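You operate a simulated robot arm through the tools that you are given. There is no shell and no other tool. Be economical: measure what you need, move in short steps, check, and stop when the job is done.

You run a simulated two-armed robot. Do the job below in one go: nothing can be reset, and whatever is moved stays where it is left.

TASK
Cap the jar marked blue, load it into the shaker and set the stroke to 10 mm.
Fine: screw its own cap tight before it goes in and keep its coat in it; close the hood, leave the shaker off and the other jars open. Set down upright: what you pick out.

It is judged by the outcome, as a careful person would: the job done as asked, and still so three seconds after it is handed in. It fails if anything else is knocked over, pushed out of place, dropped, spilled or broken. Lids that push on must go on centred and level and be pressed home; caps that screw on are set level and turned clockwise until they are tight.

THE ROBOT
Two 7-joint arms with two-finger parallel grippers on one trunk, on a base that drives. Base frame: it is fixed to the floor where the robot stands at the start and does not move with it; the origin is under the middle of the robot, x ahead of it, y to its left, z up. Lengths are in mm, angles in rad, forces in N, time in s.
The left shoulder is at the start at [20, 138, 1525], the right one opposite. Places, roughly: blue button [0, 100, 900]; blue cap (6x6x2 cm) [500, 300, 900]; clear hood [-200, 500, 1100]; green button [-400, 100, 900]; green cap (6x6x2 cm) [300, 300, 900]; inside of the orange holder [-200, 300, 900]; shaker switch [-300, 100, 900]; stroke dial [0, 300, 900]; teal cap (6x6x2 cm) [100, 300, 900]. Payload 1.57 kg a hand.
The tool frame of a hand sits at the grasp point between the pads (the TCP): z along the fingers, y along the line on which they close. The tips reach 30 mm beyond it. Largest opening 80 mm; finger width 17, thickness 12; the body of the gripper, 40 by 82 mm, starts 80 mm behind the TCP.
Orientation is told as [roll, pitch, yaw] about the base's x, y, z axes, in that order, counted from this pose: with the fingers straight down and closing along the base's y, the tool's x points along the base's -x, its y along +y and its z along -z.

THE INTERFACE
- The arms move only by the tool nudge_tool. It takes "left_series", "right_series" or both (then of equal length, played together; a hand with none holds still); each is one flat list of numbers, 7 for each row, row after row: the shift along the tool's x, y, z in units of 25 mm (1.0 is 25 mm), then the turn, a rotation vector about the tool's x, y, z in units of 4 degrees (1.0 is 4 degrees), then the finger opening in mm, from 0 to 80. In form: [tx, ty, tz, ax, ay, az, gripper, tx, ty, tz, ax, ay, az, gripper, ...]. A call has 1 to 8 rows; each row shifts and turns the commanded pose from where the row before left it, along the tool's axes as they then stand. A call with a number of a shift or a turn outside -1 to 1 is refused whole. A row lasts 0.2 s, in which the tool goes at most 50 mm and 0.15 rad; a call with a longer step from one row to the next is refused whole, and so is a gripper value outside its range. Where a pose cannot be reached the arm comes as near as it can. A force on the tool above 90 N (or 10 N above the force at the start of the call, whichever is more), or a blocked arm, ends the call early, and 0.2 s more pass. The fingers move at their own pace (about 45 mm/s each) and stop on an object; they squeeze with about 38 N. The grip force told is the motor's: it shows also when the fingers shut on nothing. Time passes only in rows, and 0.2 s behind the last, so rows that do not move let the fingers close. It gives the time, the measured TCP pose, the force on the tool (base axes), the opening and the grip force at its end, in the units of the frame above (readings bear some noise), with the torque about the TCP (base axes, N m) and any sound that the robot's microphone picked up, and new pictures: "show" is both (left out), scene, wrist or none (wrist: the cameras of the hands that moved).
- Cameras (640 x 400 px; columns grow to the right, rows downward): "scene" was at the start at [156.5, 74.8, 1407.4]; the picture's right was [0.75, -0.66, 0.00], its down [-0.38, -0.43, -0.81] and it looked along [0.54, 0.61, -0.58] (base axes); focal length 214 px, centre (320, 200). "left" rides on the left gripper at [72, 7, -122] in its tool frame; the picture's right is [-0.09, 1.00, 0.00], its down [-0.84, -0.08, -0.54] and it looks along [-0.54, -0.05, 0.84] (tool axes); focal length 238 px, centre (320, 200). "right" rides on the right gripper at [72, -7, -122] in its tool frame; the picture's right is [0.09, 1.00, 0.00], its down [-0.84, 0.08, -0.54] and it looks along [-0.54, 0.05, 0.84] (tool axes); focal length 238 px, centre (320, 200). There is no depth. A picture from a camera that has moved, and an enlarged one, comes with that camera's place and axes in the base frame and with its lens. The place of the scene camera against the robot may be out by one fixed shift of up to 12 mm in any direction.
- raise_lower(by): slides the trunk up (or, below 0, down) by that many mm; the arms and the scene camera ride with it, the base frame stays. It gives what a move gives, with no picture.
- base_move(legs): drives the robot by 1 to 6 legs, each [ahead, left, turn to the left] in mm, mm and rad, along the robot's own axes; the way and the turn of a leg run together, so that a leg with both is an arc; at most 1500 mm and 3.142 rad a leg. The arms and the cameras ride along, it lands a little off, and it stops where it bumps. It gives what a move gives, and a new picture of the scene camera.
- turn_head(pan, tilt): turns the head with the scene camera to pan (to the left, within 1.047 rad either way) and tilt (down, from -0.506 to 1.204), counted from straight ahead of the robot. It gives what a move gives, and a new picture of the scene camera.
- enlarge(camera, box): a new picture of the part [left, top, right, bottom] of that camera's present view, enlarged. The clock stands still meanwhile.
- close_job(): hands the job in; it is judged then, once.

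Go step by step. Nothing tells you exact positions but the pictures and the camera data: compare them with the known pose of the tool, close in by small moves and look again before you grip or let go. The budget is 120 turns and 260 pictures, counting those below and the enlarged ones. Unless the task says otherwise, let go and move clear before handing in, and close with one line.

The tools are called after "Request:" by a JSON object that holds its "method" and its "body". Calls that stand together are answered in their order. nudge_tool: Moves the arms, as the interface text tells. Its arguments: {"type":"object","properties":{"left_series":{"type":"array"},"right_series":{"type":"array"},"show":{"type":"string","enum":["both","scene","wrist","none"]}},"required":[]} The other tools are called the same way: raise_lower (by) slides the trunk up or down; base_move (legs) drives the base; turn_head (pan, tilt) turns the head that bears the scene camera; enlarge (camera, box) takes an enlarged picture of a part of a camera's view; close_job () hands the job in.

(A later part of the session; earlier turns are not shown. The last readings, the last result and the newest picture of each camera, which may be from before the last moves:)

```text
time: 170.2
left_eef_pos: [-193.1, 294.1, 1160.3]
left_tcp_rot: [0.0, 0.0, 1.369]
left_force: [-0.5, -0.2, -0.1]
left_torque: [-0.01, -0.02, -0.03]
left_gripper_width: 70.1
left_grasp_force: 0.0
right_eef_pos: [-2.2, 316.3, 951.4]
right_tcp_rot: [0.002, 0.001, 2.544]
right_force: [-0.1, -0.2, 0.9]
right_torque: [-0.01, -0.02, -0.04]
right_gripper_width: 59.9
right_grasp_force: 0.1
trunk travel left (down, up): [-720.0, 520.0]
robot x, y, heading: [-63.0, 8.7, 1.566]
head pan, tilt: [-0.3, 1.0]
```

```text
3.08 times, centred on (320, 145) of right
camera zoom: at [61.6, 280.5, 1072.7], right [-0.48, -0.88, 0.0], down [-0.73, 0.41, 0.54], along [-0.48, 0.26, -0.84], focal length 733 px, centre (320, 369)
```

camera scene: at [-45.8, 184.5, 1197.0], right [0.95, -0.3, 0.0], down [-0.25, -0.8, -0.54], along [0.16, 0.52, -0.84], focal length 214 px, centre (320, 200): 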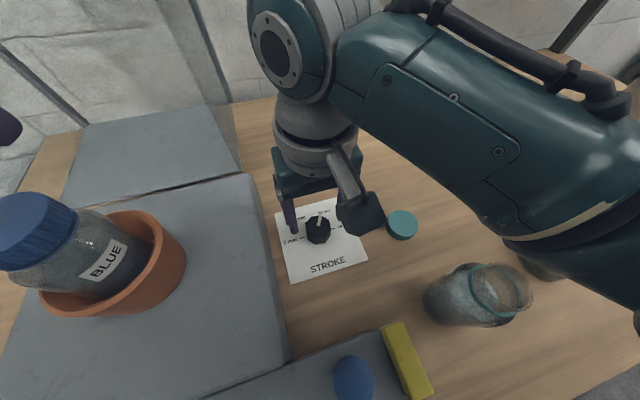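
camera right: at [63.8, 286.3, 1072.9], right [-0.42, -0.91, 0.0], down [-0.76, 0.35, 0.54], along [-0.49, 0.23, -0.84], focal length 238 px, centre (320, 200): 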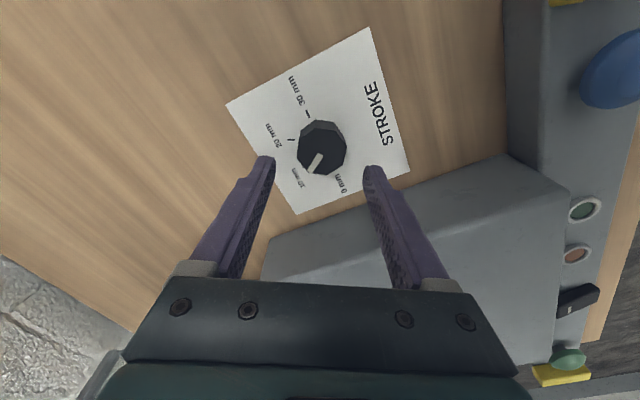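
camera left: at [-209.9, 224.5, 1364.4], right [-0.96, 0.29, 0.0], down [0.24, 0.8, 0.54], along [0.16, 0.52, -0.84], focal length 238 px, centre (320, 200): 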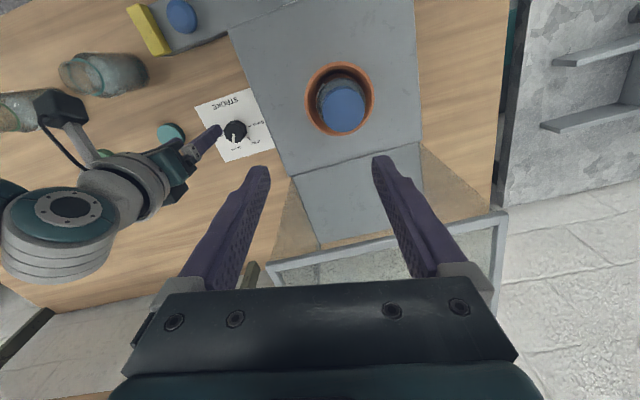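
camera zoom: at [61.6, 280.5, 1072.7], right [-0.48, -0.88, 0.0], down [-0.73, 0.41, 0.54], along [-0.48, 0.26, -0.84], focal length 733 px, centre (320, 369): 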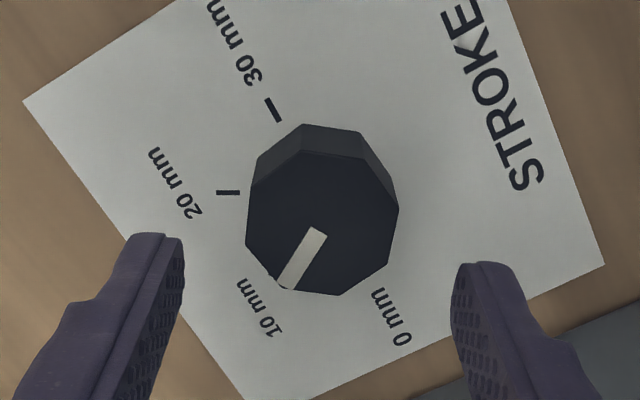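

The pointer now sits on 10 mm. Next I'll raise the trunk and move over to look at the hood and its handle.

Request:
{"method": "raise_lower", "body": {"by": 200}}

Request:
{"method": "base_move", "body": {"legs": [[-60, 100, 0]]}}

Request:
{"method": "turn_head", "body": {"pan": 0.2, "tilt": 0.5}}

Request:
{"method": "enlarge", "body": {"camera": "left", "box": [0, 0, 640, 400]}}

```text
time: 172.3
left_eef_pos: [-193.1, 293.7, 1361.9]
left_tcp_rot: [-0.001, 0.0, 1.369]
left_force: [-0.4, -0.1, -0.3]
left_torque: [0.0, -0.02, -0.02]
left_gripper_width: 69.9
left_grasp_force: 0.1
right_eef_pos: [-1.6, 316.5, 1149.6]
right_tcp_rot: [0.003, 0.0, 2.544]
right_force: [-0.6, -0.2, 0.2]
right_torque: [-0.02, -0.01, -0.03]
right_gripper_width: 60.1
right_grasp_force: 0.0
trunk travel left (down, up): [-920.0, 320.0]
robot x, y, heading: [-65.3, 8.3, 1.562]
head pan, tilt: [-0.3, 1.0]
```

```text
time: 173.6
left_eef_pos: [-291.3, 233.7, 1362.3]
left_tcp_rot: [0.002, 0.0, 1.37]
left_force: [0.1, 0.3, -0.6]
left_torque: [0.02, 0.0, 0.03]
left_gripper_width: 70.0
left_grasp_force: 0.1
right_eef_pos: [-101.2, 256.5, 1150.4]
right_tcp_rot: [0.001, 0.001, 2.543]
right_force: [0.2, -0.9, -0.1]
right_torque: [-0.02, 0.01, 0.0]
right_gripper_width: 60.1
right_grasp_force: 0.1
trunk travel left (down, up): [-920.0, 320.0]
robot x, y, heading: [-163.2, -53.6, 1.564]
head pan, tilt: [-0.3, 1.0]
camera scene: at [-144.8, 124.4, 1397.0], right [0.95, -0.3, 0.0], down [-0.25, -0.8, -0.54], along [0.16, 0.52, -0.84], focal length 214 px, centre (320, 200)
```

scene: 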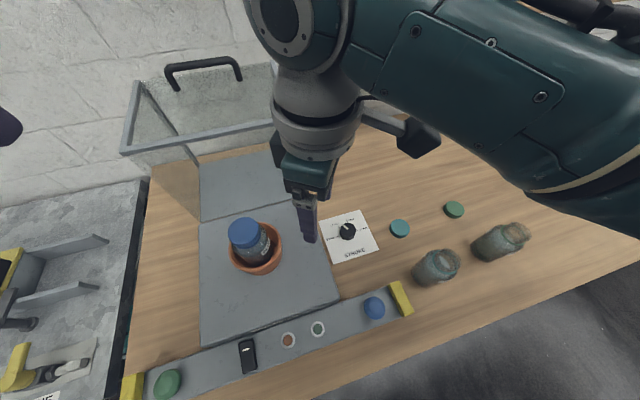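

```text
time: 174.5
left_eef_pos: [-292.1, 233.0, 1361.8]
left_tcp_rot: [0.0, 0.0, 1.371]
left_force: [-0.3, -0.2, 0.0]
left_torque: [-0.02, -0.02, 0.01]
left_gripper_width: 70.0
left_grasp_force: 0.1
right_eef_pos: [-100.1, 257.3, 1151.1]
right_tcp_rot: [0.002, -0.001, 2.544]
right_force: [-0.4, -0.3, 0.9]
right_torque: [-0.02, 0.04, -0.01]
right_gripper_width: 59.9
right_grasp_force: 0.0
trunk travel left (down, up): [-920.0, 320.0]
robot x, y, heading: [-165.4, -50.8, 1.559]
head pan, tilt: [0.201, 0.499]
camera scene: at [-183.3, 147.2, 1438.0], right [0.98, 0.19, 0.0], down [0.09, -0.47, -0.88], along [-0.17, 0.86, -0.48], focal length 214 px, centre (320, 200)
```

scene: 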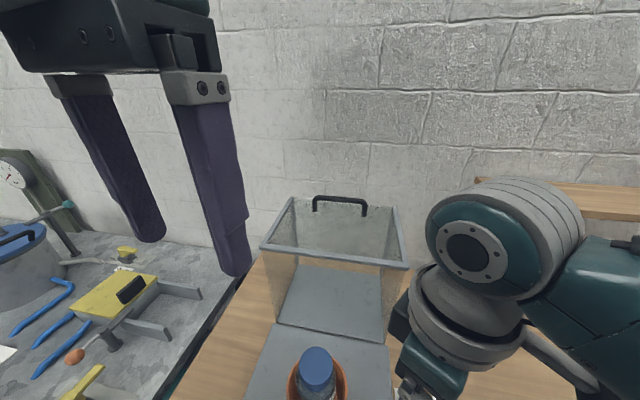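

```text
1.00 times, centred on (320, 200) of left (not enlarged: the box is as wide or as high as the picture)
camera zoom: at [-311.7, 164.3, 1482.6], right [-0.96, 0.29, 0.0], down [0.24, 0.8, 0.54], along [0.16, 0.52, -0.84], focal length 238 px, centre (320, 200)
```

zoom: 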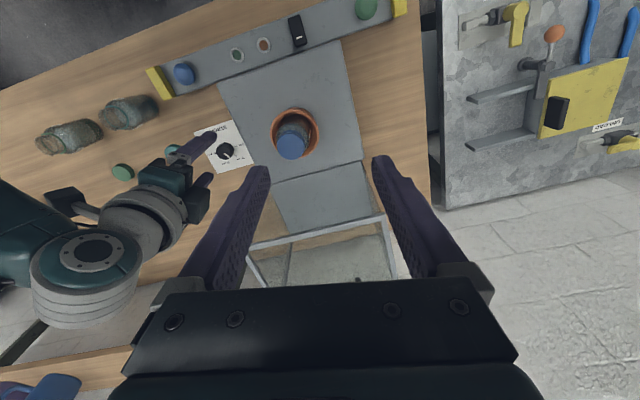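

The hood is a box tipped back on its rear hinge, with the handle on what is now the top, at about (-221, 573, 1208). I'll drive in, and test how far the left hand reaches at a safe height.

Request:
{"method": "base_move", "body": {"legs": [[58, 0, 0]]}}

Request:
{"method": "nudge_tool", "body": {"left_series": [-0.95, -0.07, 0, 0, 0, 0, 70, -0.95, -0.07, 0, 0, 0, 0, 70, -0.95, -0.07, 0, 0, 0, 0, 70, -0.95, -0.07, 0, 0, 0, 0, 70, -0.95, -0.07, 0, 0, 0, 0, 70, -0.95, -0.07, 0, 0, 0, 0, 70, -0.95, -0.07, 0, 0, 0, 0, 70, -0.95, -0.07, 0, 0, 0, 0, 70], "show": "none"}}

Request:
{"method": "nudge_tool", "body": {"left_series": [-0.9, -0.07, 0, 0, 0, 0, 70, -0.9, -0.07, 0, 0, 0, 0, 70, -0.9, -0.07, 0, 0, 0, 0, 70], "show": "both"}}

```text
time: 175.5
left_eef_pos: [-291.2, 291.2, 1361.6]
left_tcp_rot: [-0.001, -0.002, 1.372]
left_force: [0.1, 0.6, -1.0]
left_torque: [0.0, 0.01, -0.02]
left_gripper_width: 70.0
left_grasp_force: 0.1
right_eef_pos: [-100.3, 314.6, 1150.9]
right_tcp_rot: [0.001, 0.0, 2.544]
right_force: [0.4, 0.4, -0.6]
right_torque: [0.0, 0.0, -0.02]
right_gripper_width: 60.0
right_grasp_force: 0.1
trunk travel left (down, up): [-920.0, 320.0]
robot x, y, heading: [-164.0, 6.6, 1.565]
head pan, tilt: [0.201, 0.499]
camera scene: at [-183.3, 204.8, 1438.1], right [0.98, 0.19, 0.0], down [0.09, -0.47, -0.88], along [-0.17, 0.86, -0.48], focal length 214 px, centre (320, 200)
```

scene: 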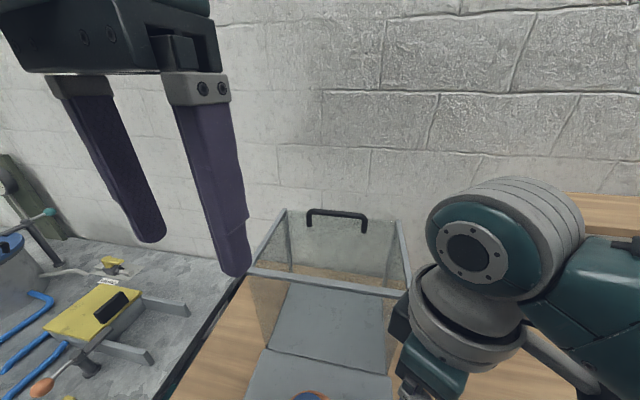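

```text
time: 177.3
left_eef_pos: [-240.4, 472.0, 1360.8]
left_tcp_rot: [-0.002, -0.002, 1.367]
left_force: [0.3, 0.3, -0.1]
left_torque: [-0.03, 0.0, 0.01]
left_gripper_width: 70.1
left_grasp_force: 0.0
left hand out of reach, approached as far as the arm can: row 8
right_eef_pos: [-100.5, 314.5, 1151.0]
right_tcp_rot: [0.001, 0.002, 2.544]
right_force: [-0.1, 1.0, 0.2]
right_torque: [0.02, -0.02, -0.01]
right_gripper_width: 60.1
right_grasp_force: 0.0
trunk travel left (down, up): [-920.0, 320.0]
robot x, y, heading: [-161.8, 5.4, 1.567]
head pan, tilt: [0.201, 0.499]
```

```text
time: 178.1
left_eef_pos: [-244.2, 474.1, 1360.9]
left_tcp_rot: [0.002, -0.001, 1.37]
left_force: [-0.1, -0.1, -0.1]
left_torque: [0.03, -0.01, 0.01]
left_gripper_width: 69.9
left_grasp_force: 0.0
left hand out of reach, approached as far as the arm can: row 1, 2, 3
right_eef_pos: [-101.5, 313.4, 1152.2]
right_tcp_rot: [0.002, 0.0, 2.545]
right_force: [0.5, 1.1, 0.8]
right_torque: [0.02, -0.01, -0.01]
right_gripper_width: 60.0
right_grasp_force: 0.1
trunk travel left (down, up): [-920.0, 320.0]
robot x, y, heading: [-167.8, 7.8, 1.566]
head pan, tilt: [0.201, 0.499]
camera scene: at [-183.3, 204.8, 1438.1], right [0.98, 0.19, 0.0], down [0.09, -0.47, -0.88], along [-0.17, 0.86, -0.48], focal length 214 px, centre (320, 200)
camera left: at [-263.3, 404.3, 1481.3], right [-0.96, 0.29, 0.0], down [0.24, 0.8, 0.54], along [0.16, 0.52, -0.84], focal length 238 px, centre (320, 200)
```

scene: 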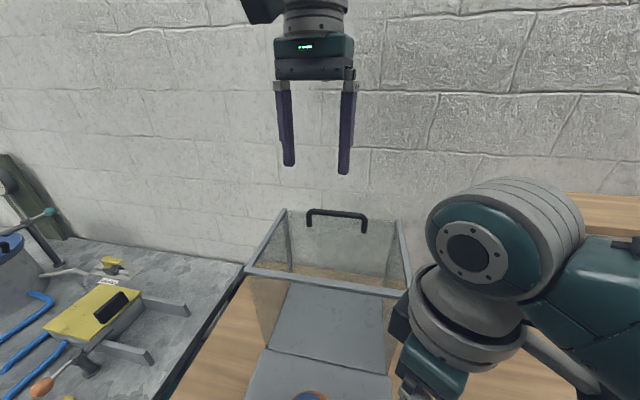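
left: 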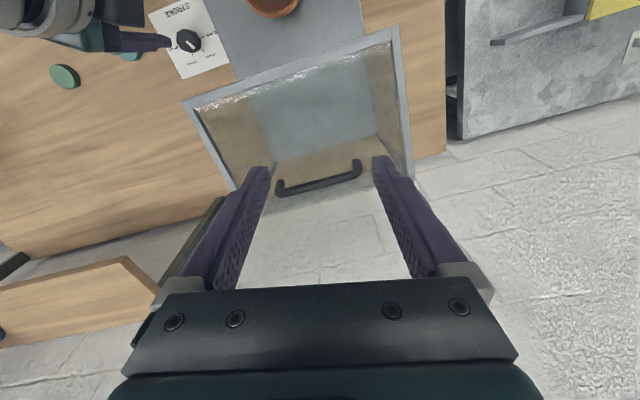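

The left hand reaches y 474 pointing straight down; the handle is at about (-219, 535, 1230). Tilting the fingers 30° forward will cover the rest. I'll turn the hand so the fingers close front-to-back, then tilt it.

Request:
{"method": "nudge_tool", "body": {"left_series": [0, 0, 0, 0, 0, 1, 50, 0, 0, 0, 0, 0, 1, 50, 0, 0, 0, 0, 0, 1, 50, 0, 0, 0, 0, 0, 1, 50, 0, 0, 0, 0, 0, 1, 50, 0, 0, 0, 0, 0, 1, 50, 0, 0, 0, 0, 0, 1, 50, 0, 0, 0, 0, 0, 1, 50], "show": "none"}}

Request:
{"method": "nudge_tool", "body": {"left_series": [0, 0, 0, 0, 0, 1, 50, 0, 0, 0, 0, 0, 1, 50, 0, 0, 0, 0, 0, 1, 50, 0, 0, 0, 0, 0, 1, 50, 0, 0, 0, 0, 0, 1, 50, 0, 0, 0, 0, 0, 1, 50, 0, 0, 0, 0, 0, 1, 50, 0, 0, 0, 0, 0, 1, 50], "show": "none"}}

Request:
{"method": "nudge_tool", "body": {"left_series": [0, 0, 0, 0, 0, 1, 50, 0, 0, 0, 0, 0, 1, 50, 0, 0, 0, 0, 0, 1, 50, 0, 0, 0, 0, 0, 0.6, 50, 0, 0, 0, -1, 0, 0, 50, 0, 0, 0, -1, 0, 0, 50, 0, 0, 0, -1, 0, 0, 50, 0, 0, 0, -1, 0, 0, 50], "show": "none"}}

Request:
{"method": "nudge_tool", "body": {"left_series": [0, 0, 0, -1, 0, 0, 50, 0, 0, 0, -1, 0, 0, 50, 0, 0, 0, -1, 0, 0, 50, 0, 0, 0, -1, 0, 0, 50, 0, 0, 0, 0, 0, 0, 50], "show": "both"}}

```text
time: 179.9
left_eef_pos: [-243.4, 474.8, 1360.5]
left_tcp_rot: [0.001, 0.001, 0.812]
left_force: [0.3, 0.0, 0.0]
left_torque: [0.0, 0.0, 0.01]
left_gripper_width: 50.1
left_grasp_force: 0.2
right_eef_pos: [-101.5, 314.4, 1151.1]
right_tcp_rot: [0.001, -0.001, 2.544]
right_force: [0.0, 0.4, 0.6]
right_torque: [0.02, 0.02, 0.06]
right_gripper_width: 59.9
right_grasp_force: 0.1
trunk travel left (down, up): [-920.0, 320.0]
robot x, y, heading: [-159.9, 7.1, 1.567]
head pan, tilt: [0.201, 0.499]
```

```text
time: 181.7
left_eef_pos: [-243.8, 474.1, 1360.4]
left_tcp_rot: [0.003, 0.002, 0.252]
left_force: [-0.8, -0.3, 0.9]
left_torque: [0.0, 0.0, 0.02]
left_gripper_width: 49.7
left_grasp_force: 0.0
right_eef_pos: [-100.5, 314.8, 1150.9]
right_tcp_rot: [0.002, 0.0, 2.545]
right_force: [0.3, 0.0, -0.2]
right_torque: [-0.04, 0.03, 0.01]
right_gripper_width: 59.6
right_grasp_force: 0.0
trunk travel left (down, up): [-920.0, 320.0]
robot x, y, heading: [-165.3, 7.4, 1.568]
head pan, tilt: [0.201, 0.499]
```

```text
time: 183.5
left_eef_pos: [-232.1, 520.6, 1349.9]
left_tcp_rot: [0.25, -0.004, 0.011]
left_force: [-0.1, -0.9, -0.5]
left_torque: [0.01, 0.02, 0.01]
left_gripper_width: 49.8
left_grasp_force: 0.1
left hand out of reach, approached as far as the arm can: row 5, 6, 7, 8
right_eef_pos: [-100.8, 314.2, 1150.8]
right_tcp_rot: [0.0, 0.0, 2.544]
right_force: [0.4, 0.1, 0.5]
right_torque: [0.0, -0.03, -0.02]
right_gripper_width: 60.0
right_grasp_force: 0.1
trunk travel left (down, up): [-920.0, 320.0]
robot x, y, heading: [-164.1, 8.6, 1.56]
head pan, tilt: [0.201, 0.499]
```

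```text
time: 184.7
left_eef_pos: [-230.6, 579.2, 1371.8]
left_tcp_rot: [0.558, 0.003, 0.002]
left_force: [-0.1, 0.1, 0.2]
left_torque: [0.03, 0.01, -0.01]
left_gripper_width: 49.8
left_grasp_force: 0.1
left hand out of reach, approached as far as the arm can: row 1, 2, 3, 4
right_eef_pos: [-100.9, 313.6, 1149.9]
right_tcp_rot: [0.001, 0.0, 2.545]
right_force: [-0.8, 0.8, 0.4]
right_torque: [-0.02, 0.01, 0.01]
right_gripper_width: 60.0
right_grasp_force: 0.0
trunk travel left (down, up): [-920.0, 320.0]
robot x, y, heading: [-168.5, 5.9, 1.564]
head pan, tilt: [0.201, 0.499]
camera scene: at [-183.3, 204.8, 1438.1], right [0.98, 0.19, 0.0], down [0.09, -0.47, -0.88], along [-0.17, 0.86, -0.48], focal length 214 px, centre (320, 200)
camera left: at [-300.4, 520.5, 1476.5], right [0.09, 0.84, 0.53], down [0.84, -0.35, 0.42], along [0.54, 0.4, -0.74], focal length 238 px, centre (320, 200)
```

scene: 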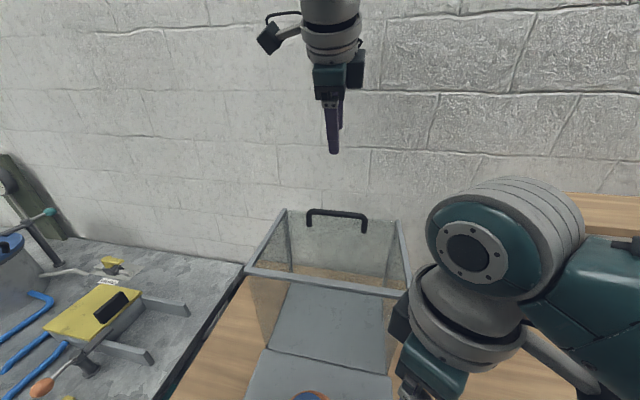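
left: 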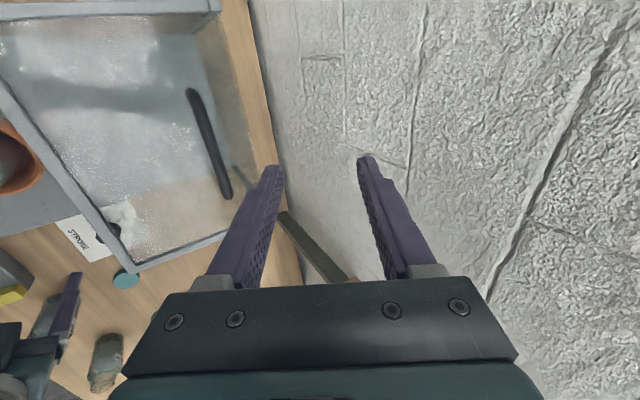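

Reach is ample now, but the tilt is too steep to cage the handle. I'll reduce it to 20°, move the right hand well out of the hood's way, lower the trunk and look closely at the handle.

Request:
{"method": "nudge_tool", "body": {"left_series": [0, 0, 0, 1, 0, 0, 40, 0, 0, 0, 1, 0, 0, 40, 0, 0, 0, 1, 0, 0, 40, 0, 0, 0, 0, 0, 0, 40, 0, 0, 0, 0, 0, 0, 40, 0, 0, 0, 0, 0, 0, 40], "right_series": [0.88, -0.12, -0.4, 0, 0, 0, 60, 0.88, -0.12, -0.4, 0, 0, 0, 60, 0.88, -0.12, -0.4, 0, 0, 0, 60, 0.88, -0.12, -0.4, 0, 0, 0, 60, 0.88, -0.12, 0, 0, 0, 0, 60, 0.88, -0.12, 0, 0, 0, 0, 60], "show": "none"}}

Request:
{"method": "raise_lower", "body": {"by": -70}}

Request:
{"method": "nudge_tool", "body": {"left_series": [0, 0, 0, 0, 0, 0, 40], "show": "wrist"}}

Request:
{"method": "enlarge", "body": {"camera": "scene", "box": [240, 150, 440, 300]}}

```text
time: 186.1
left_eef_pos: [-246.4, 540.2, 1351.3]
left_tcp_rot: [0.327, 0.003, 0.002]
left_force: [0.7, -0.5, 0.1]
left_torque: [-0.02, 0.01, 0.05]
left_gripper_width: 40.2
left_grasp_force: 0.0
left hand out of reach, approached as far as the arm can: row 1, 2, 3
right_eef_pos: [16.6, 255.0, 1188.5]
right_tcp_rot: [0.004, -0.002, 2.547]
right_force: [-0.2, 0.6, -0.8]
right_torque: [-0.01, -0.02, -0.04]
right_gripper_width: 60.2
right_grasp_force: 0.1
trunk travel left (down, up): [-920.0, 320.0]
robot x, y, heading: [-166.6, 7.6, 1.573]
head pan, tilt: [0.201, 0.499]
```

```text
time: 187.1
left_eef_pos: [-245.3, 540.7, 1283.5]
left_tcp_rot: [0.326, 0.0, 0.002]
left_force: [0.0, -0.5, 0.0]
left_torque: [0.03, 0.01, -0.03]
left_gripper_width: 40.0
left_grasp_force: 0.1
right_eef_pos: [16.4, 256.5, 1118.2]
right_tcp_rot: [0.003, 0.0, 2.543]
right_force: [-1.7, 0.4, -0.4]
right_torque: [0.0, 0.02, -0.01]
right_gripper_width: 59.9
right_grasp_force: 0.1
trunk travel left (down, up): [-850.0, 390.0]
robot x, y, heading: [-166.9, 4.6, 1.568]
head pan, tilt: [0.201, 0.499]
```

```text
time: 187.5
left_eef_pos: [-245.1, 540.9, 1282.0]
left_tcp_rot: [0.324, 0.001, 0.001]
left_force: [-0.3, 0.0, -0.1]
left_torque: [-0.02, -0.01, -0.01]
left_gripper_width: 40.0
left_grasp_force: 0.1
right_eef_pos: [17.7, 255.2, 1118.9]
right_tcp_rot: [0.002, 0.0, 2.544]
right_force: [0.0, -0.1, -0.6]
right_torque: [0.01, 0.03, 0.02]
right_gripper_width: 60.1
right_grasp_force: 0.0
trunk travel left (down, up): [-850.0, 390.0]
robot x, y, heading: [-162.6, 4.2, 1.562]
head pan, tilt: [0.201, 0.499]
camera left: at [-315.9, 507.0, 1399.0], right [0.09, 0.94, 0.32], down [0.84, -0.24, 0.49], along [0.54, 0.22, -0.81], focal length 238 px, centre (320, 200)
```

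left: 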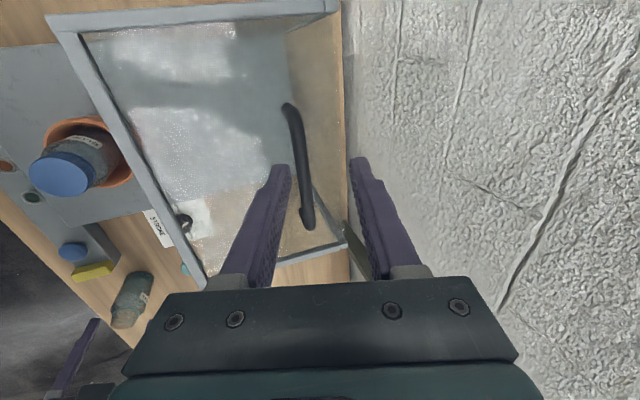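

```text
2.67 times, centred on (340, 225) of scene
camera zoom: at [-183.3, 204.8, 1368.1], right [0.98, 0.19, 0.0], down [0.09, -0.47, -0.88], along [-0.17, 0.86, -0.48], focal length 572 px, centre (267, 133)
```

zoom: 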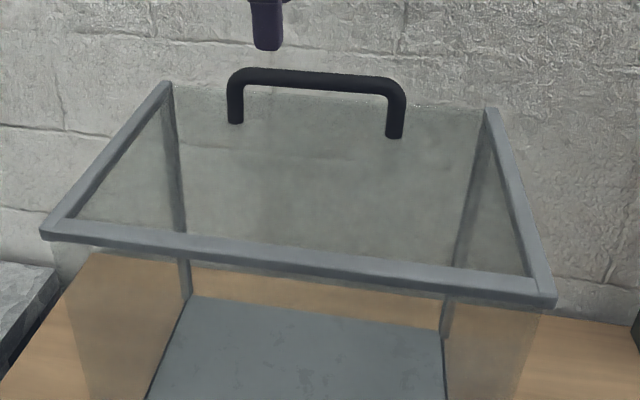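

The handle bar is at about (y 541.5, z 1220), 33 mm proud of the glass. I'll line the open fingers up with it, then slide down astride it.

Request:
{"method": "nudge_tool", "body": {"left_series": [-0.54, -0.38, 0, 0, 0, 0, 40, -0.54, -0.38, 0, 0, 0, 0, 40, 0, 0, 0.6, 0, 0, 0, 40, 0, 0, 0, 0, 0, 0, 40], "show": "wrist"}}

Request:
{"method": "enlarge", "body": {"camera": "scene", "box": [260, 140, 420, 260]}}

```text
time: 188.5
left_eef_pos: [-216.4, 537.5, 1273.2]
left_tcp_rot: [0.347, 0.001, 0.002]
left_force: [-0.2, 0.0, 0.2]
left_torque: [0.02, 0.0, -0.03]
left_gripper_width: 40.2
left_grasp_force: 0.1
left hand out of reach, approached as far as the arm can: row 1, 2, 3
right_eef_pos: [16.3, 255.3, 1118.1]
right_tcp_rot: [0.001, -0.001, 2.546]
right_force: [-0.6, -0.4, 0.3]
right_torque: [-0.01, 0.0, -0.02]
right_gripper_width: 59.9
right_grasp_force: 0.0
trunk travel left (down, up): [-850.0, 390.0]
robot x, y, heading: [-164.1, 4.3, 1.564]
head pan, tilt: [0.201, 0.499]
camera left: at [-287.3, 501.0, 1388.8], right [0.09, 0.94, 0.34], down [0.84, -0.26, 0.48], along [0.54, 0.24, -0.81], focal length 238 px, centre (320, 200)
```

left: 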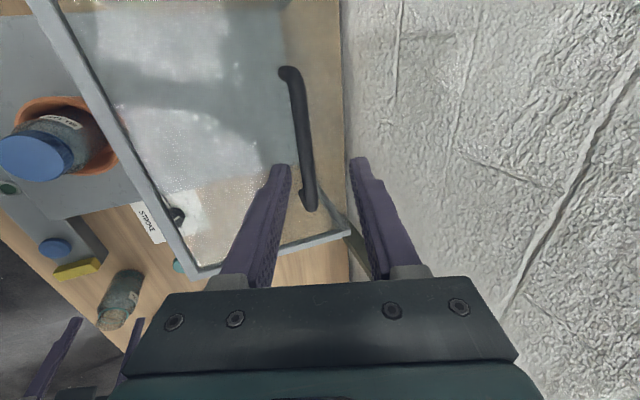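

```text
3.33 times, centred on (340, 200) of scene
camera zoom: at [-183.3, 204.8, 1368.1], right [0.98, 0.19, 0.0], down [0.09, -0.47, -0.88], along [-0.17, 0.86, -0.48], focal length 715 px, centre (253, 200)
```

zoom: 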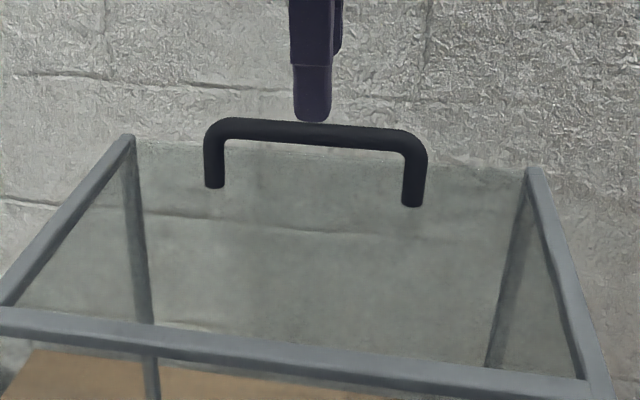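

The fingers hang right above the bar. A straight descent with the trunk will put them astride it.

Request:
{"method": "raise_lower", "body": {"by": -42}}

Request:
{"method": "enlarge", "body": {"camera": "scene", "box": [260, 100, 420, 220]}}

Request:
{"method": "enlarge", "body": {"camera": "left", "box": [200, 60, 440, 240]}}

```text
time: 189.4
left_eef_pos: [-216.9, 537.1, 1230.4]
left_tcp_rot: [0.345, 0.002, 0.003]
left_force: [0.6, 0.0, 0.7]
left_torque: [-0.03, 0.03, 0.0]
left_gripper_width: 40.3
left_grasp_force: 0.1
right_eef_pos: [16.1, 255.1, 1076.0]
right_tcp_rot: [0.002, 0.002, 2.545]
right_force: [-0.4, -0.3, 0.3]
right_torque: [0.01, 0.02, 0.0]
right_gripper_width: 60.0
right_grasp_force: 0.0
trunk travel left (down, up): [-808.0, 432.0]
robot x, y, heading: [-161.2, 5.0, 1.566]
head pan, tilt: [0.201, 0.499]
```

```text
3.33 times, centred on (340, 160) of scene
camera zoom: at [-183.3, 204.9, 1326.1], right [0.98, 0.19, 0.0], down [0.09, -0.47, -0.88], along [-0.17, 0.86, -0.48], focal length 715 px, centre (253, 333)
```

zoom: 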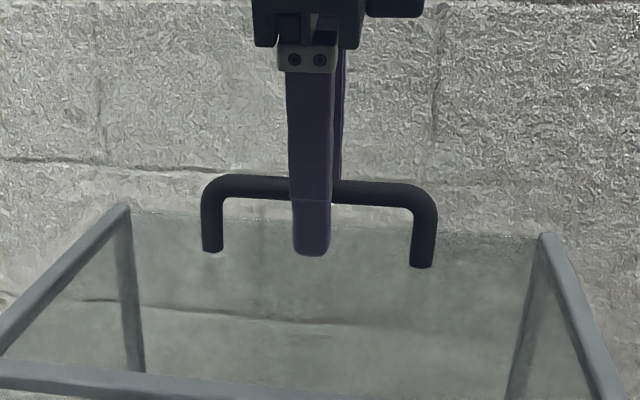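

```text
2.22 times, centred on (320, 150) of left
camera zoom: at [-287.7, 501.0, 1346.2], right [0.09, 0.94, 0.34], down [0.84, -0.25, 0.48], along [0.54, 0.24, -0.81], focal length 530 px, centre (320, 311)
```

zoom: 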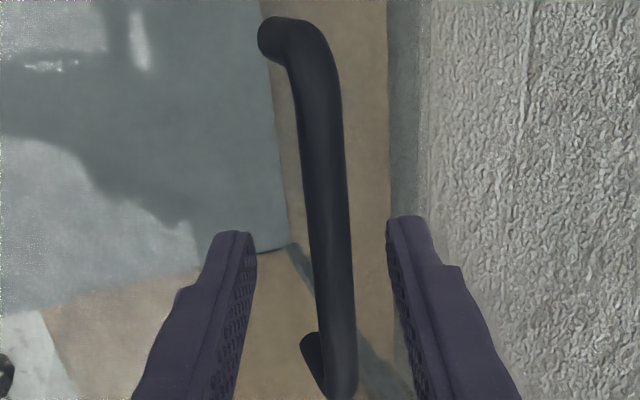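

The fingers straddle the bar. I'll grip it and start swinging the hood forward, checking the forces.

Request:
{"method": "nudge_tool", "body": {"left_series": [0, 0, 0, 0, 0, 0, 20, 0, 0, 0, 0, 0, 0, 5, 0, 0, 0, 0, 0, 0, 5, 0, -0.3, -0.23, 0, 0, 0, 5, 0, -0.59, -0.46, 0, 0, 0, 5, 0, 0, 0, 0, 0, 0, 5], "show": "scene"}}

```text
time: 190.8
left_eef_pos: [-214.0, 529.6, 1237.4]
left_tcp_rot: [0.335, 0.012, 0.008]
left_force: [-22.0, -4.3, -10.2]
left_torque: [-0.13, 0.43, 0.12]
left_gripper_width: 11.5
left_grasp_force: 28.9
left hand out of reach, approached as far as the arm can: row 4, 5
right_eef_pos: [14.1, 252.5, 1076.5]
right_tcp_rot: [0.005, -0.002, 2.546]
right_force: [-0.6, 0.7, 0.9]
right_torque: [0.0, -0.02, -0.02]
right_gripper_width: 60.1
right_grasp_force: 0.0
trunk travel left (down, up): [-808.0, 432.0]
robot x, y, heading: [-164.4, 1.8, 1.563]
head pan, tilt: [0.201, 0.499]
camera scene: at [-185.4, 203.7, 1325.7], right [0.98, 0.2, 0.0], down [0.09, -0.47, -0.88], along [-0.17, 0.86, -0.48], focal length 214 px, centre (320, 200)
```

scene: 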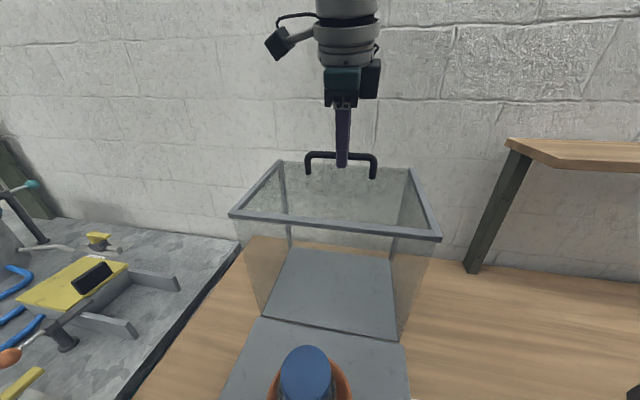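

Request:
{"method": "nudge_tool", "body": {"left_series": [0, -0.59, -0.46, 0, 0, 0, 5, 0, -0.59, -0.4, 0, 0, 0, 5, 0, -0.66, -0.35, 0, 0, 0, 5, 0, 0, 0, 0, 0, 0, 5], "show": "scene"}}

```text
time: 191.8
left_eef_pos: [-196.5, 530.1, 1249.1]
left_tcp_rot: [0.348, -0.004, 0.0]
left_force: [5.6, 0.3, 1.0]
left_torque: [-0.07, -0.35, -0.16]
left_gripper_width: 11.8
left_grasp_force: 29.2
left hand out of reach, approached as far as the arm can: row 1, 2, 3
right_eef_pos: [17.1, 255.6, 1077.7]
right_tcp_rot: [0.002, 0.001, 2.546]
right_force: [0.1, 0.2, -0.8]
right_torque: [-0.01, -0.02, -0.01]
right_gripper_width: 60.1
right_grasp_force: 0.1
trunk travel left (down, up): [-808.0, 432.0]
robot x, y, heading: [-161.9, 6.8, 1.569]
head pan, tilt: [0.201, 0.499]
camera scene: at [-182.5, 205.0, 1326.3], right [0.98, 0.19, 0.0], down [0.09, -0.47, -0.88], along [-0.17, 0.86, -0.48], focal length 214 px, centre (320, 200)
```

scene: 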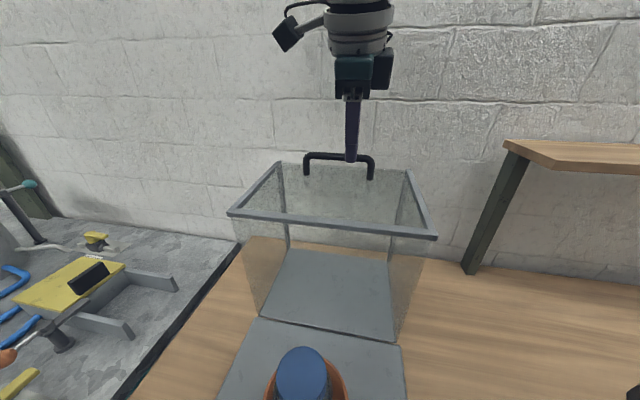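

The commanded pose is beyond reach, so the hand slid along the bar instead of pulling. I'll open, lift clear and bring the command back within reach first.

Request:
{"method": "nudge_tool", "body": {"left_series": [0, 0, 0, 0, 0, 0, 30, 0, 0, 0, 0, 0, 0, 44, 0, 0, 0, 0, 0, 0, 44], "show": "none"}}

Request:
{"method": "raise_lower", "body": {"by": 50}}

Request:
{"method": "nudge_tool", "body": {"left_series": [0, -0.85, 0.3, 0, 0, 0, 44, 0, -0.85, 0.3, 0, 0, 0, 44], "show": "none"}}

Request:
{"method": "nudge_tool", "body": {"left_series": [0, -0.85, 0.3, 0, 0, 0, 44, 0, -0.85, 0.3, 0, 0, 0, 44], "show": "none"}}

```text
time: 192.6
left_eef_pos: [-202.0, 529.1, 1246.0]
left_tcp_rot: [0.346, 0.002, 0.004]
left_force: [-0.5, 1.0, -0.4]
left_torque: [0.01, -0.01, 0.02]
left_gripper_width: 43.6
left_grasp_force: 0.0
right_eef_pos: [16.1, 255.8, 1076.1]
right_tcp_rot: [0.002, 0.0, 2.546]
right_force: [0.6, -0.3, 1.4]
right_torque: [0.03, 0.01, 0.02]
right_gripper_width: 59.8
right_grasp_force: 0.1
trunk travel left (down, up): [-808.0, 432.0]
robot x, y, heading: [-166.6, 6.6, 1.568]
head pan, tilt: [0.201, 0.499]
```

```text
time: 193.5
left_eef_pos: [-200.0, 529.8, 1296.6]
left_tcp_rot: [0.345, 0.002, 0.005]
left_force: [-0.7, -0.1, -0.3]
left_torque: [-0.03, 0.01, -0.03]
left_gripper_width: 44.4
left_grasp_force: 0.1
right_eef_pos: [16.9, 255.9, 1126.1]
right_tcp_rot: [0.003, -0.001, 2.544]
right_force: [-0.5, 0.8, 1.4]
right_torque: [0.0, -0.02, -0.02]
right_gripper_width: 60.0
right_grasp_force: 0.2
trunk travel left (down, up): [-858.0, 382.0]
robot x, y, heading: [-164.1, 6.0, 1.566]
head pan, tilt: [0.201, 0.499]
```

```text
time: 194.1
left_eef_pos: [-190.1, 523.6, 1265.4]
left_tcp_rot: [0.343, 0.002, 0.003]
left_force: [0.6, 0.3, 0.1]
left_torque: [-0.01, 0.02, -0.02]
left_gripper_width: 44.1
left_grasp_force: 0.2
left hand out of reach, approached as far as the arm can: row 1, 2
right_eef_pos: [15.9, 255.9, 1127.0]
right_tcp_rot: [0.002, 0.0, 2.545]
right_force: [0.3, 0.4, 0.5]
right_torque: [0.0, 0.0, 0.03]
right_gripper_width: 60.0
right_grasp_force: 0.0
trunk travel left (down, up): [-858.0, 382.0]
robot x, y, heading: [-161.6, 7.6, 1.566]
head pan, tilt: [0.201, 0.499]
```

```text
time: 194.7
left_eef_pos: [-177.2, 517.5, 1234.2]
left_tcp_rot: [0.345, 0.002, 0.004]
left_force: [-0.4, 1.1, 1.6]
left_torque: [0.05, 0.04, -0.01]
left_gripper_width: 45.5
left_grasp_force: 1.0
left hand out of reach, approached as far as the arm can: row 1, 2
right_eef_pos: [15.7, 255.4, 1126.2]
right_tcp_rot: [0.002, 0.0, 2.546]
right_force: [-0.6, 0.5, 0.7]
right_torque: [0.04, -0.02, -0.01]
right_gripper_width: 60.0
right_grasp_force: 0.1
trunk travel left (down, up): [-858.0, 382.0]
robot x, y, heading: [-165.4, 6.6, 1.566]
head pan, tilt: [0.201, 0.499]
```

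Request:
{"method": "raise_lower", "body": {"by": 80}}

Request:
{"method": "nudge_tool", "body": {"left_series": [0, -0.94, -0.34, 0, 0, 0, 44, 0, -0.94, -0.34, 0, 0, 0, 44, 0, -0.94, -0.34, 0, 0, 0, 44], "show": "none"}}

Request:
{"method": "nudge_tool", "body": {"left_series": [0, -0.94, -0.34, 0, 0, 0, 44, 0, -0.94, -0.34, 0, 0, 0, 44, 0, -0.94, -0.34, 0, 0, 0, 44], "show": "scene"}}

```text
time: 195.9
left_eef_pos: [-176.2, 515.8, 1315.3]
left_tcp_rot: [0.344, 0.003, 0.003]
left_force: [0.1, -0.9, 0.3]
left_torque: [-0.02, -0.01, -0.03]
left_gripper_width: 44.0
left_grasp_force: 0.1
right_eef_pos: [17.2, 255.9, 1206.3]
right_tcp_rot: [0.003, 0.001, 2.545]
right_force: [-0.7, -0.4, 0.2]
right_torque: [0.03, 0.01, 0.01]
right_gripper_width: 60.0
right_grasp_force: 0.1
trunk travel left (down, up): [-938.0, 302.0]
robot x, y, heading: [-163.4, 8.0, 1.566]
head pan, tilt: [0.201, 0.499]
```

```text
time: 196.7
left_eef_pos: [-175.9, 517.2, 1314.4]
left_tcp_rot: [0.344, 0.002, 0.003]
left_force: [-0.3, 0.0, -0.2]
left_torque: [-0.01, 0.01, 0.02]
left_gripper_width: 44.1
left_grasp_force: 0.1
left hand out of reach, approached as far as the arm can: row 1, 2, 3
right_eef_pos: [16.6, 256.5, 1207.5]
right_tcp_rot: [0.001, 0.0, 2.544]
right_force: [-0.3, -0.5, -0.8]
right_torque: [0.01, 0.03, 0.0]
right_gripper_width: 59.9
right_grasp_force: 0.0
trunk travel left (down, up): [-938.0, 302.0]
robot x, y, heading: [-163.2, 2.9, 1.568]
head pan, tilt: [0.201, 0.499]
```

```text
time: 197.5
left_eef_pos: [-172.6, 515.2, 1313.6]
left_tcp_rot: [0.342, 0.001, 0.005]
left_force: [-0.6, 0.0, 0.9]
left_torque: [0.02, -0.02, 0.0]
left_gripper_width: 43.9
left_grasp_force: 0.0
left hand out of reach, approached as far as the arm can: row 1, 2, 3
right_eef_pos: [17.7, 256.2, 1207.1]
right_tcp_rot: [0.002, 0.0, 2.546]
right_force: [-0.8, 0.3, 0.4]
right_torque: [-0.02, 0.02, 0.02]
right_gripper_width: 59.9
right_grasp_force: 0.1
trunk travel left (down, up): [-938.0, 302.0]
robot x, y, heading: [-168.5, 7.4, 1.564]
head pan, tilt: [0.201, 0.499]
camera scene: at [-183.3, 204.8, 1456.1], right [0.98, 0.19, 0.0], down [0.09, -0.47, -0.88], along [-0.17, 0.86, -0.48], focal length 214 px, centre (320, 200)
```

scene: 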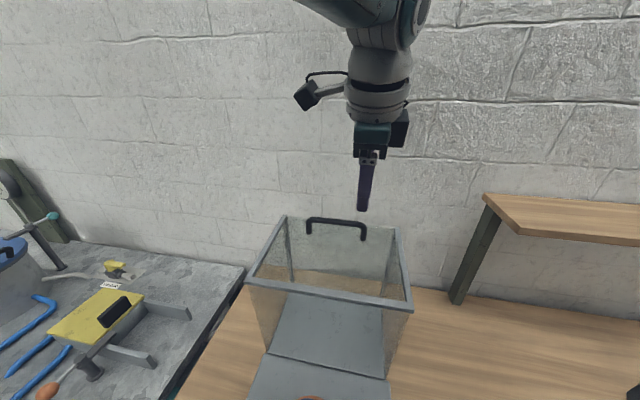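

The arm is stuck stretched out straight. I'll remove the tilt at this safe height to free it.

Request:
{"method": "nudge_tool", "body": {"left_series": [0, 0, 0, 1, 0, 0, 44, 0, 0, 0, 1, 0, 0, 44, 0, 0, 0, 1, 0, 0, 44, 0, 0, 0, 1, 0, 0, 44, 0, 0, 0, 0.94, 0, 0, 44, 0, 0, 0, 0, 0, 0, 44], "show": "none"}}

Request:
{"method": "nudge_tool", "body": {"left_series": [0, 0, -0.3, 0, 0, 0, 44, 0, 0, 0, 0, 0, 0, 44, 0, 0, 0, 0, 0, 0, 44, 0, 0, 0, 0, 0, 0, 44], "show": "scene"}}

```text
time: 198.9
left_eef_pos: [-198.7, 458.0, 1316.8]
left_tcp_rot: [-0.004, 0.0, 0.003]
left_force: [0.7, 0.0, 0.2]
left_torque: [-0.04, -0.02, -0.02]
left_gripper_width: 44.1
left_grasp_force: 0.1
left hand out of reach, approached as far as the arm can: row 1, 2, 3, 4, 5
right_eef_pos: [15.8, 255.5, 1206.0]
right_tcp_rot: [0.002, 0.002, 2.544]
right_force: [-0.6, 0.4, -0.3]
right_torque: [-0.03, -0.01, 0.03]
right_gripper_width: 59.9
right_grasp_force: 0.1
trunk travel left (down, up): [-938.0, 302.0]
robot x, y, heading: [-163.9, 4.3, 1.563]
head pan, tilt: [0.201, 0.499]
```

```text
time: 199.9
left_eef_pos: [-197.6, 458.7, 1324.1]
left_tcp_rot: [-0.002, 0.003, 0.003]
left_force: [0.4, -0.5, -0.2]
left_torque: [-0.02, 0.0, -0.01]
left_gripper_width: 44.0
left_grasp_force: 0.0
right_eef_pos: [16.8, 256.7, 1206.6]
right_tcp_rot: [0.003, 0.001, 2.547]
right_force: [0.5, -0.6, -0.2]
right_torque: [0.01, -0.01, 0.01]
right_gripper_width: 59.6
right_grasp_force: 0.2
trunk travel left (down, up): [-938.0, 302.0]
robot x, y, heading: [-162.8, 6.0, 1.561]
head pan, tilt: [0.201, 0.499]
camera scene: at [-183.3, 204.8, 1456.1], right [0.98, 0.19, 0.0], down [0.09, -0.47, -0.88], along [-0.17, 0.86, -0.48], focal length 214 px, centre (320, 200)
```

scene: 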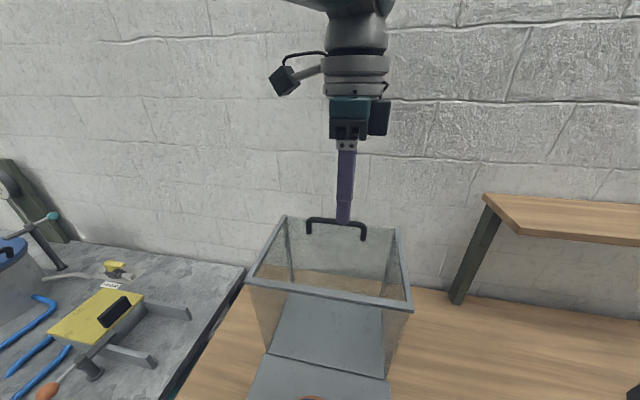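

I understand the limitation now. I'll use the arm only to hold the tilted pose, and pull with the base (y) and the trunk (z). Tilting the hand again at this height.

Request:
{"method": "nudge_tool", "body": {"left_series": [0, 0, 0, -1, 0, 0, 44, 0, 0, 0, -1, 0, 0, 44, 0, 0, 0, -1, 0, 0, 44, 0, 0, 0, -1, 0, 0, 44, 0, 0, 0, 0, 0, 0, 44, 0, 0, 0, 0, 0, 0, 44], "show": "wrist"}}

```text
time: 201.3
left_eef_pos: [-196.6, 461.6, 1323.7]
left_tcp_rot: [0.277, 0.003, 0.003]
left_force: [-0.2, -1.0, 0.6]
left_torque: [0.02, 0.02, 0.02]
left_gripper_width: 44.1
left_grasp_force: 0.1
left hand out of reach, approached as far as the arm can: row 1
right_eef_pos: [16.4, 256.4, 1207.0]
right_tcp_rot: [0.001, 0.0, 2.546]
right_force: [-0.3, -0.2, -0.1]
right_torque: [0.0, 0.01, 0.01]
right_gripper_width: 60.3
right_grasp_force: 0.2
trunk travel left (down, up): [-938.0, 302.0]
robot x, y, heading: [-164.5, 4.4, 1.562]
head pan, tilt: [0.201, 0.499]
camera left: at [-267.1, 433.3, 1442.1], right [0.09, 0.96, 0.27], down [0.84, -0.22, 0.5], along [0.54, 0.18, -0.82], focal length 238 px, centre (320, 200)
```

left: 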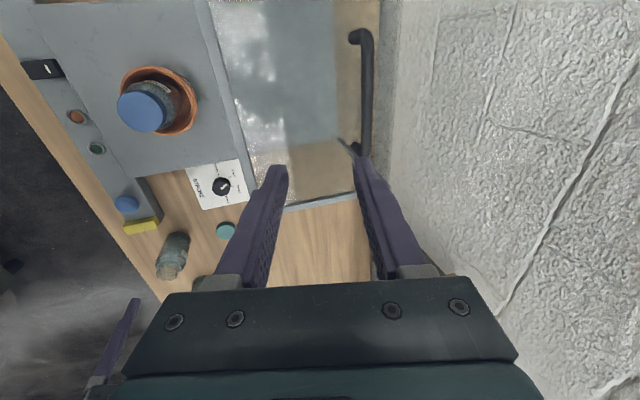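

Request:
{"method": "nudge_tool", "body": {"left_series": [0.2, 0.72, 0.2, 0, 0, 0, 44, 0.2, 0.72, 0.2, 0, 0, 0, 44, 0.2, 0.72, 0.2, 0, 0, 0, 44, 0.2, 0.72, 0.2, 0, 0, 0, 44, 0, 0, 0, 0, 0, 0, 44], "show": "none"}}

```text
time: 202.5
left_eef_pos: [-217.6, 522.6, 1324.0]
left_tcp_rot: [0.277, 0.001, 0.003]
left_force: [0.1, 0.5, -0.3]
left_torque: [0.0, -0.01, -0.01]
left_gripper_width: 43.9
left_grasp_force: 0.0
left hand out of reach, approached as far as the arm can: row 4
right_eef_pos: [16.4, 255.2, 1207.7]
right_tcp_rot: [0.002, 0.001, 2.545]
right_force: [-0.4, 0.3, -1.0]
right_torque: [0.03, -0.03, 0.02]
right_gripper_width: 60.3
right_grasp_force: 0.0
trunk travel left (down, up): [-938.0, 302.0]
robot x, y, heading: [-165.0, 8.4, 1.56]
head pan, tilt: [0.201, 0.499]
```

Request:
{"method": "nudge_tool", "body": {"left_series": [0, 0, 0, -1, 0, 0, 44, 0, 0.35, 0.13, 0, 0, 0, 44, 0, 0.25, 0.1, 0, 0, 0, 44, 0, 0, 0, 0, 0, 0, 44], "show": "none"}}

```text
time: 203.5
left_eef_pos: [-217.2, 537.4, 1325.2]
left_tcp_rot: [0.349, 0.004, 0.003]
left_force: [0.0, 0.3, -0.4]
left_torque: [-0.03, 0.01, 0.0]
left_gripper_width: 44.2
left_grasp_force: 0.0
right_eef_pos: [16.7, 256.0, 1206.7]
right_tcp_rot: [0.001, 0.0, 2.544]
right_force: [-0.3, 0.4, 0.2]
right_torque: [-0.02, -0.03, 0.04]
right_gripper_width: 59.9
right_grasp_force: 0.0
trunk travel left (down, up): [-938.0, 302.0]
robot x, y, heading: [-163.9, 7.3, 1.562]
head pan, tilt: [0.201, 0.499]
```

Request:
{"method": "raise_lower", "body": {"by": -95}}

Request:
{"method": "nudge_tool", "body": {"left_series": [0, 0, 0, 0, 0, 0, 32, 0, 0, 0, 0, 0, 0, 26], "show": "scene"}}

Request:
{"method": "enlarge", "body": {"camera": "left", "box": [200, 60, 440, 240]}}

```text
time: 204.8
left_eef_pos: [-218.2, 536.7, 1229.6]
left_tcp_rot: [0.348, 0.004, 0.003]
left_force: [0.1, -0.4, -0.3]
left_torque: [0.01, 0.01, -0.01]
left_gripper_width: 44.1
left_grasp_force: 0.0
right_eef_pos: [16.2, 255.7, 1112.1]
right_tcp_rot: [0.002, -0.001, 2.545]
right_force: [0.1, -0.1, -0.1]
right_torque: [0.04, 0.01, 0.01]
right_gripper_width: 59.7
right_grasp_force: 0.1
trunk travel left (down, up): [-843.0, 397.0]
robot x, y, heading: [-165.5, 8.8, 1.565]
head pan, tilt: [0.201, 0.499]
```

```text
time: 205.4
left_eef_pos: [-218.7, 536.6, 1229.7]
left_tcp_rot: [0.347, 0.002, 0.003]
left_force: [0.3, -0.7, 0.7]
left_torque: [0.03, -0.04, -0.02]
left_gripper_width: 25.7
left_grasp_force: 0.2
right_eef_pos: [17.2, 256.0, 1111.4]
right_tcp_rot: [0.001, 0.002, 2.546]
right_force: [0.6, 1.2, -0.1]
right_torque: [0.0, 0.02, 0.0]
right_gripper_width: 60.3
right_grasp_force: 0.1
trunk travel left (down, up): [-843.0, 397.0]
robot x, y, heading: [-169.3, 8.8, 1.568]
head pan, tilt: [0.201, 0.499]
camera scene: at [-183.3, 204.8, 1361.1], right [0.98, 0.19, 0.0], down [0.09, -0.47, -0.88], along [-0.17, 0.86, -0.48], focal length 214 px, centre (320, 200)
```

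scene: 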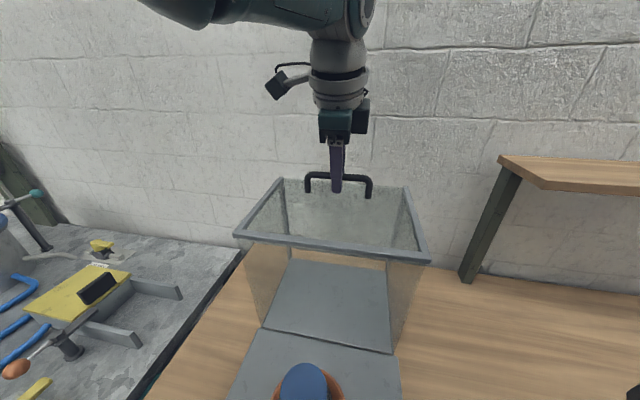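

```text
2.22 times, centred on (320, 150) of left
camera zoom: at [-288.4, 500.6, 1345.9], right [0.09, 0.94, 0.34], down [0.84, -0.25, 0.48], along [0.54, 0.24, -0.81], focal length 530 px, centre (320, 311)
```

zoom: 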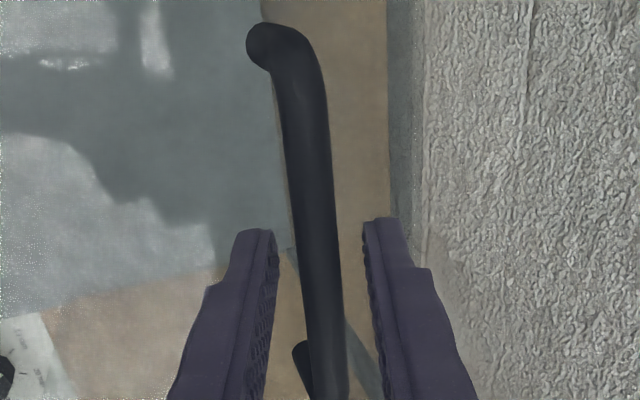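

The handle is caged. Now I'll pull by backing the base 60 mm.

Request:
{"method": "base_move", "body": {"legs": [[-60, 0, 0]]}}

```text
time: 206.3
left_eef_pos: [-217.9, 478.8, 1231.0]
left_tcp_rot: [0.348, 0.003, 0.003]
left_force: [-0.6, 0.2, 12.9]
left_torque: [-0.53, 0.02, 0.0]
left_gripper_width: 32.5
left_grasp_force: 3.4
right_eef_pos: [14.8, 197.0, 1112.1]
right_tcp_rot: [0.001, 0.0, 2.545]
right_force: [-0.1, -0.4, -0.1]
right_torque: [-0.02, -0.03, 0.02]
right_gripper_width: 60.0
right_grasp_force: 0.1
trunk travel left (down, up): [-843.0, 397.0]
robot x, y, heading: [-166.2, -50.5, 1.568]
head pan, tilt: [0.201, 0.499]
camera scene: at [-183.6, 146.5, 1361.5], right [0.98, 0.19, 0.0], down [0.09, -0.47, -0.88], along [-0.17, 0.86, -0.48], focal length 214 px, centre (320, 200)
```

scene: 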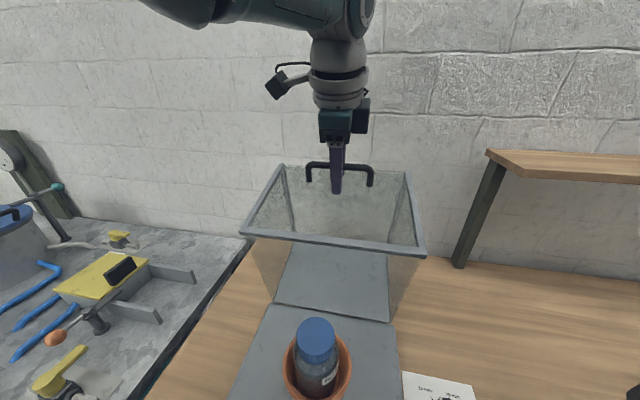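

The hood is swinging. Fingertips are pressing the glass, so I'll raise the trunk 18 mm and continue.

Request:
{"method": "raise_lower", "body": {"by": 18}}

Request:
{"method": "base_move", "body": {"legs": [[-50, 0, 0]]}}

```text
time: 207.0
left_eef_pos: [-217.5, 477.8, 1248.0]
left_tcp_rot: [0.348, 0.003, 0.003]
left_force: [0.2, -0.5, -0.8]
left_torque: [0.02, 0.0, 0.01]
left_gripper_width: 25.9
left_grasp_force: 0.0
right_eef_pos: [16.2, 195.7, 1129.5]
right_tcp_rot: [0.001, -0.002, 2.544]
right_force: [0.4, 0.0, 0.6]
right_torque: [-0.01, 0.02, 0.03]
right_gripper_width: 59.8
right_grasp_force: 0.1
trunk travel left (down, up): [-861.0, 379.0]
robot x, y, heading: [-167.6, -51.0, 1.564]
head pan, tilt: [0.201, 0.499]
```

```text
time: 207.9
left_eef_pos: [-219.3, 427.1, 1246.4]
left_tcp_rot: [0.345, 0.004, 0.003]
left_force: [0.1, 0.1, -0.7]
left_torque: [0.01, 0.0, 0.0]
left_gripper_width: 26.0
left_grasp_force: 0.1
right_eef_pos: [16.7, 146.8, 1129.9]
right_tcp_rot: [0.003, -0.002, 2.545]
right_force: [0.3, -0.3, 0.0]
right_torque: [-0.02, 0.0, 0.0]
right_gripper_width: 60.1
right_grasp_force: 0.0
trunk travel left (down, up): [-861.0, 379.0]
robot x, y, heading: [-161.8, -103.0, 1.57]
head pan, tilt: [0.201, 0.499]
camera scene: at [-183.9, 95.5, 1379.1], right [0.98, 0.19, 0.0], down [0.09, -0.47, -0.88], along [-0.17, 0.86, -0.48], focal length 214 px, centre (320, 200)
```

scene: 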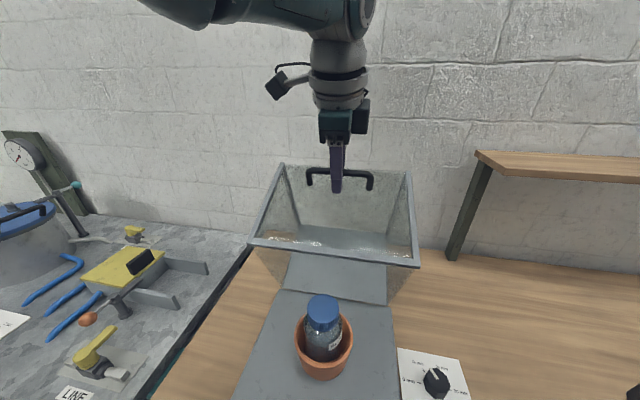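

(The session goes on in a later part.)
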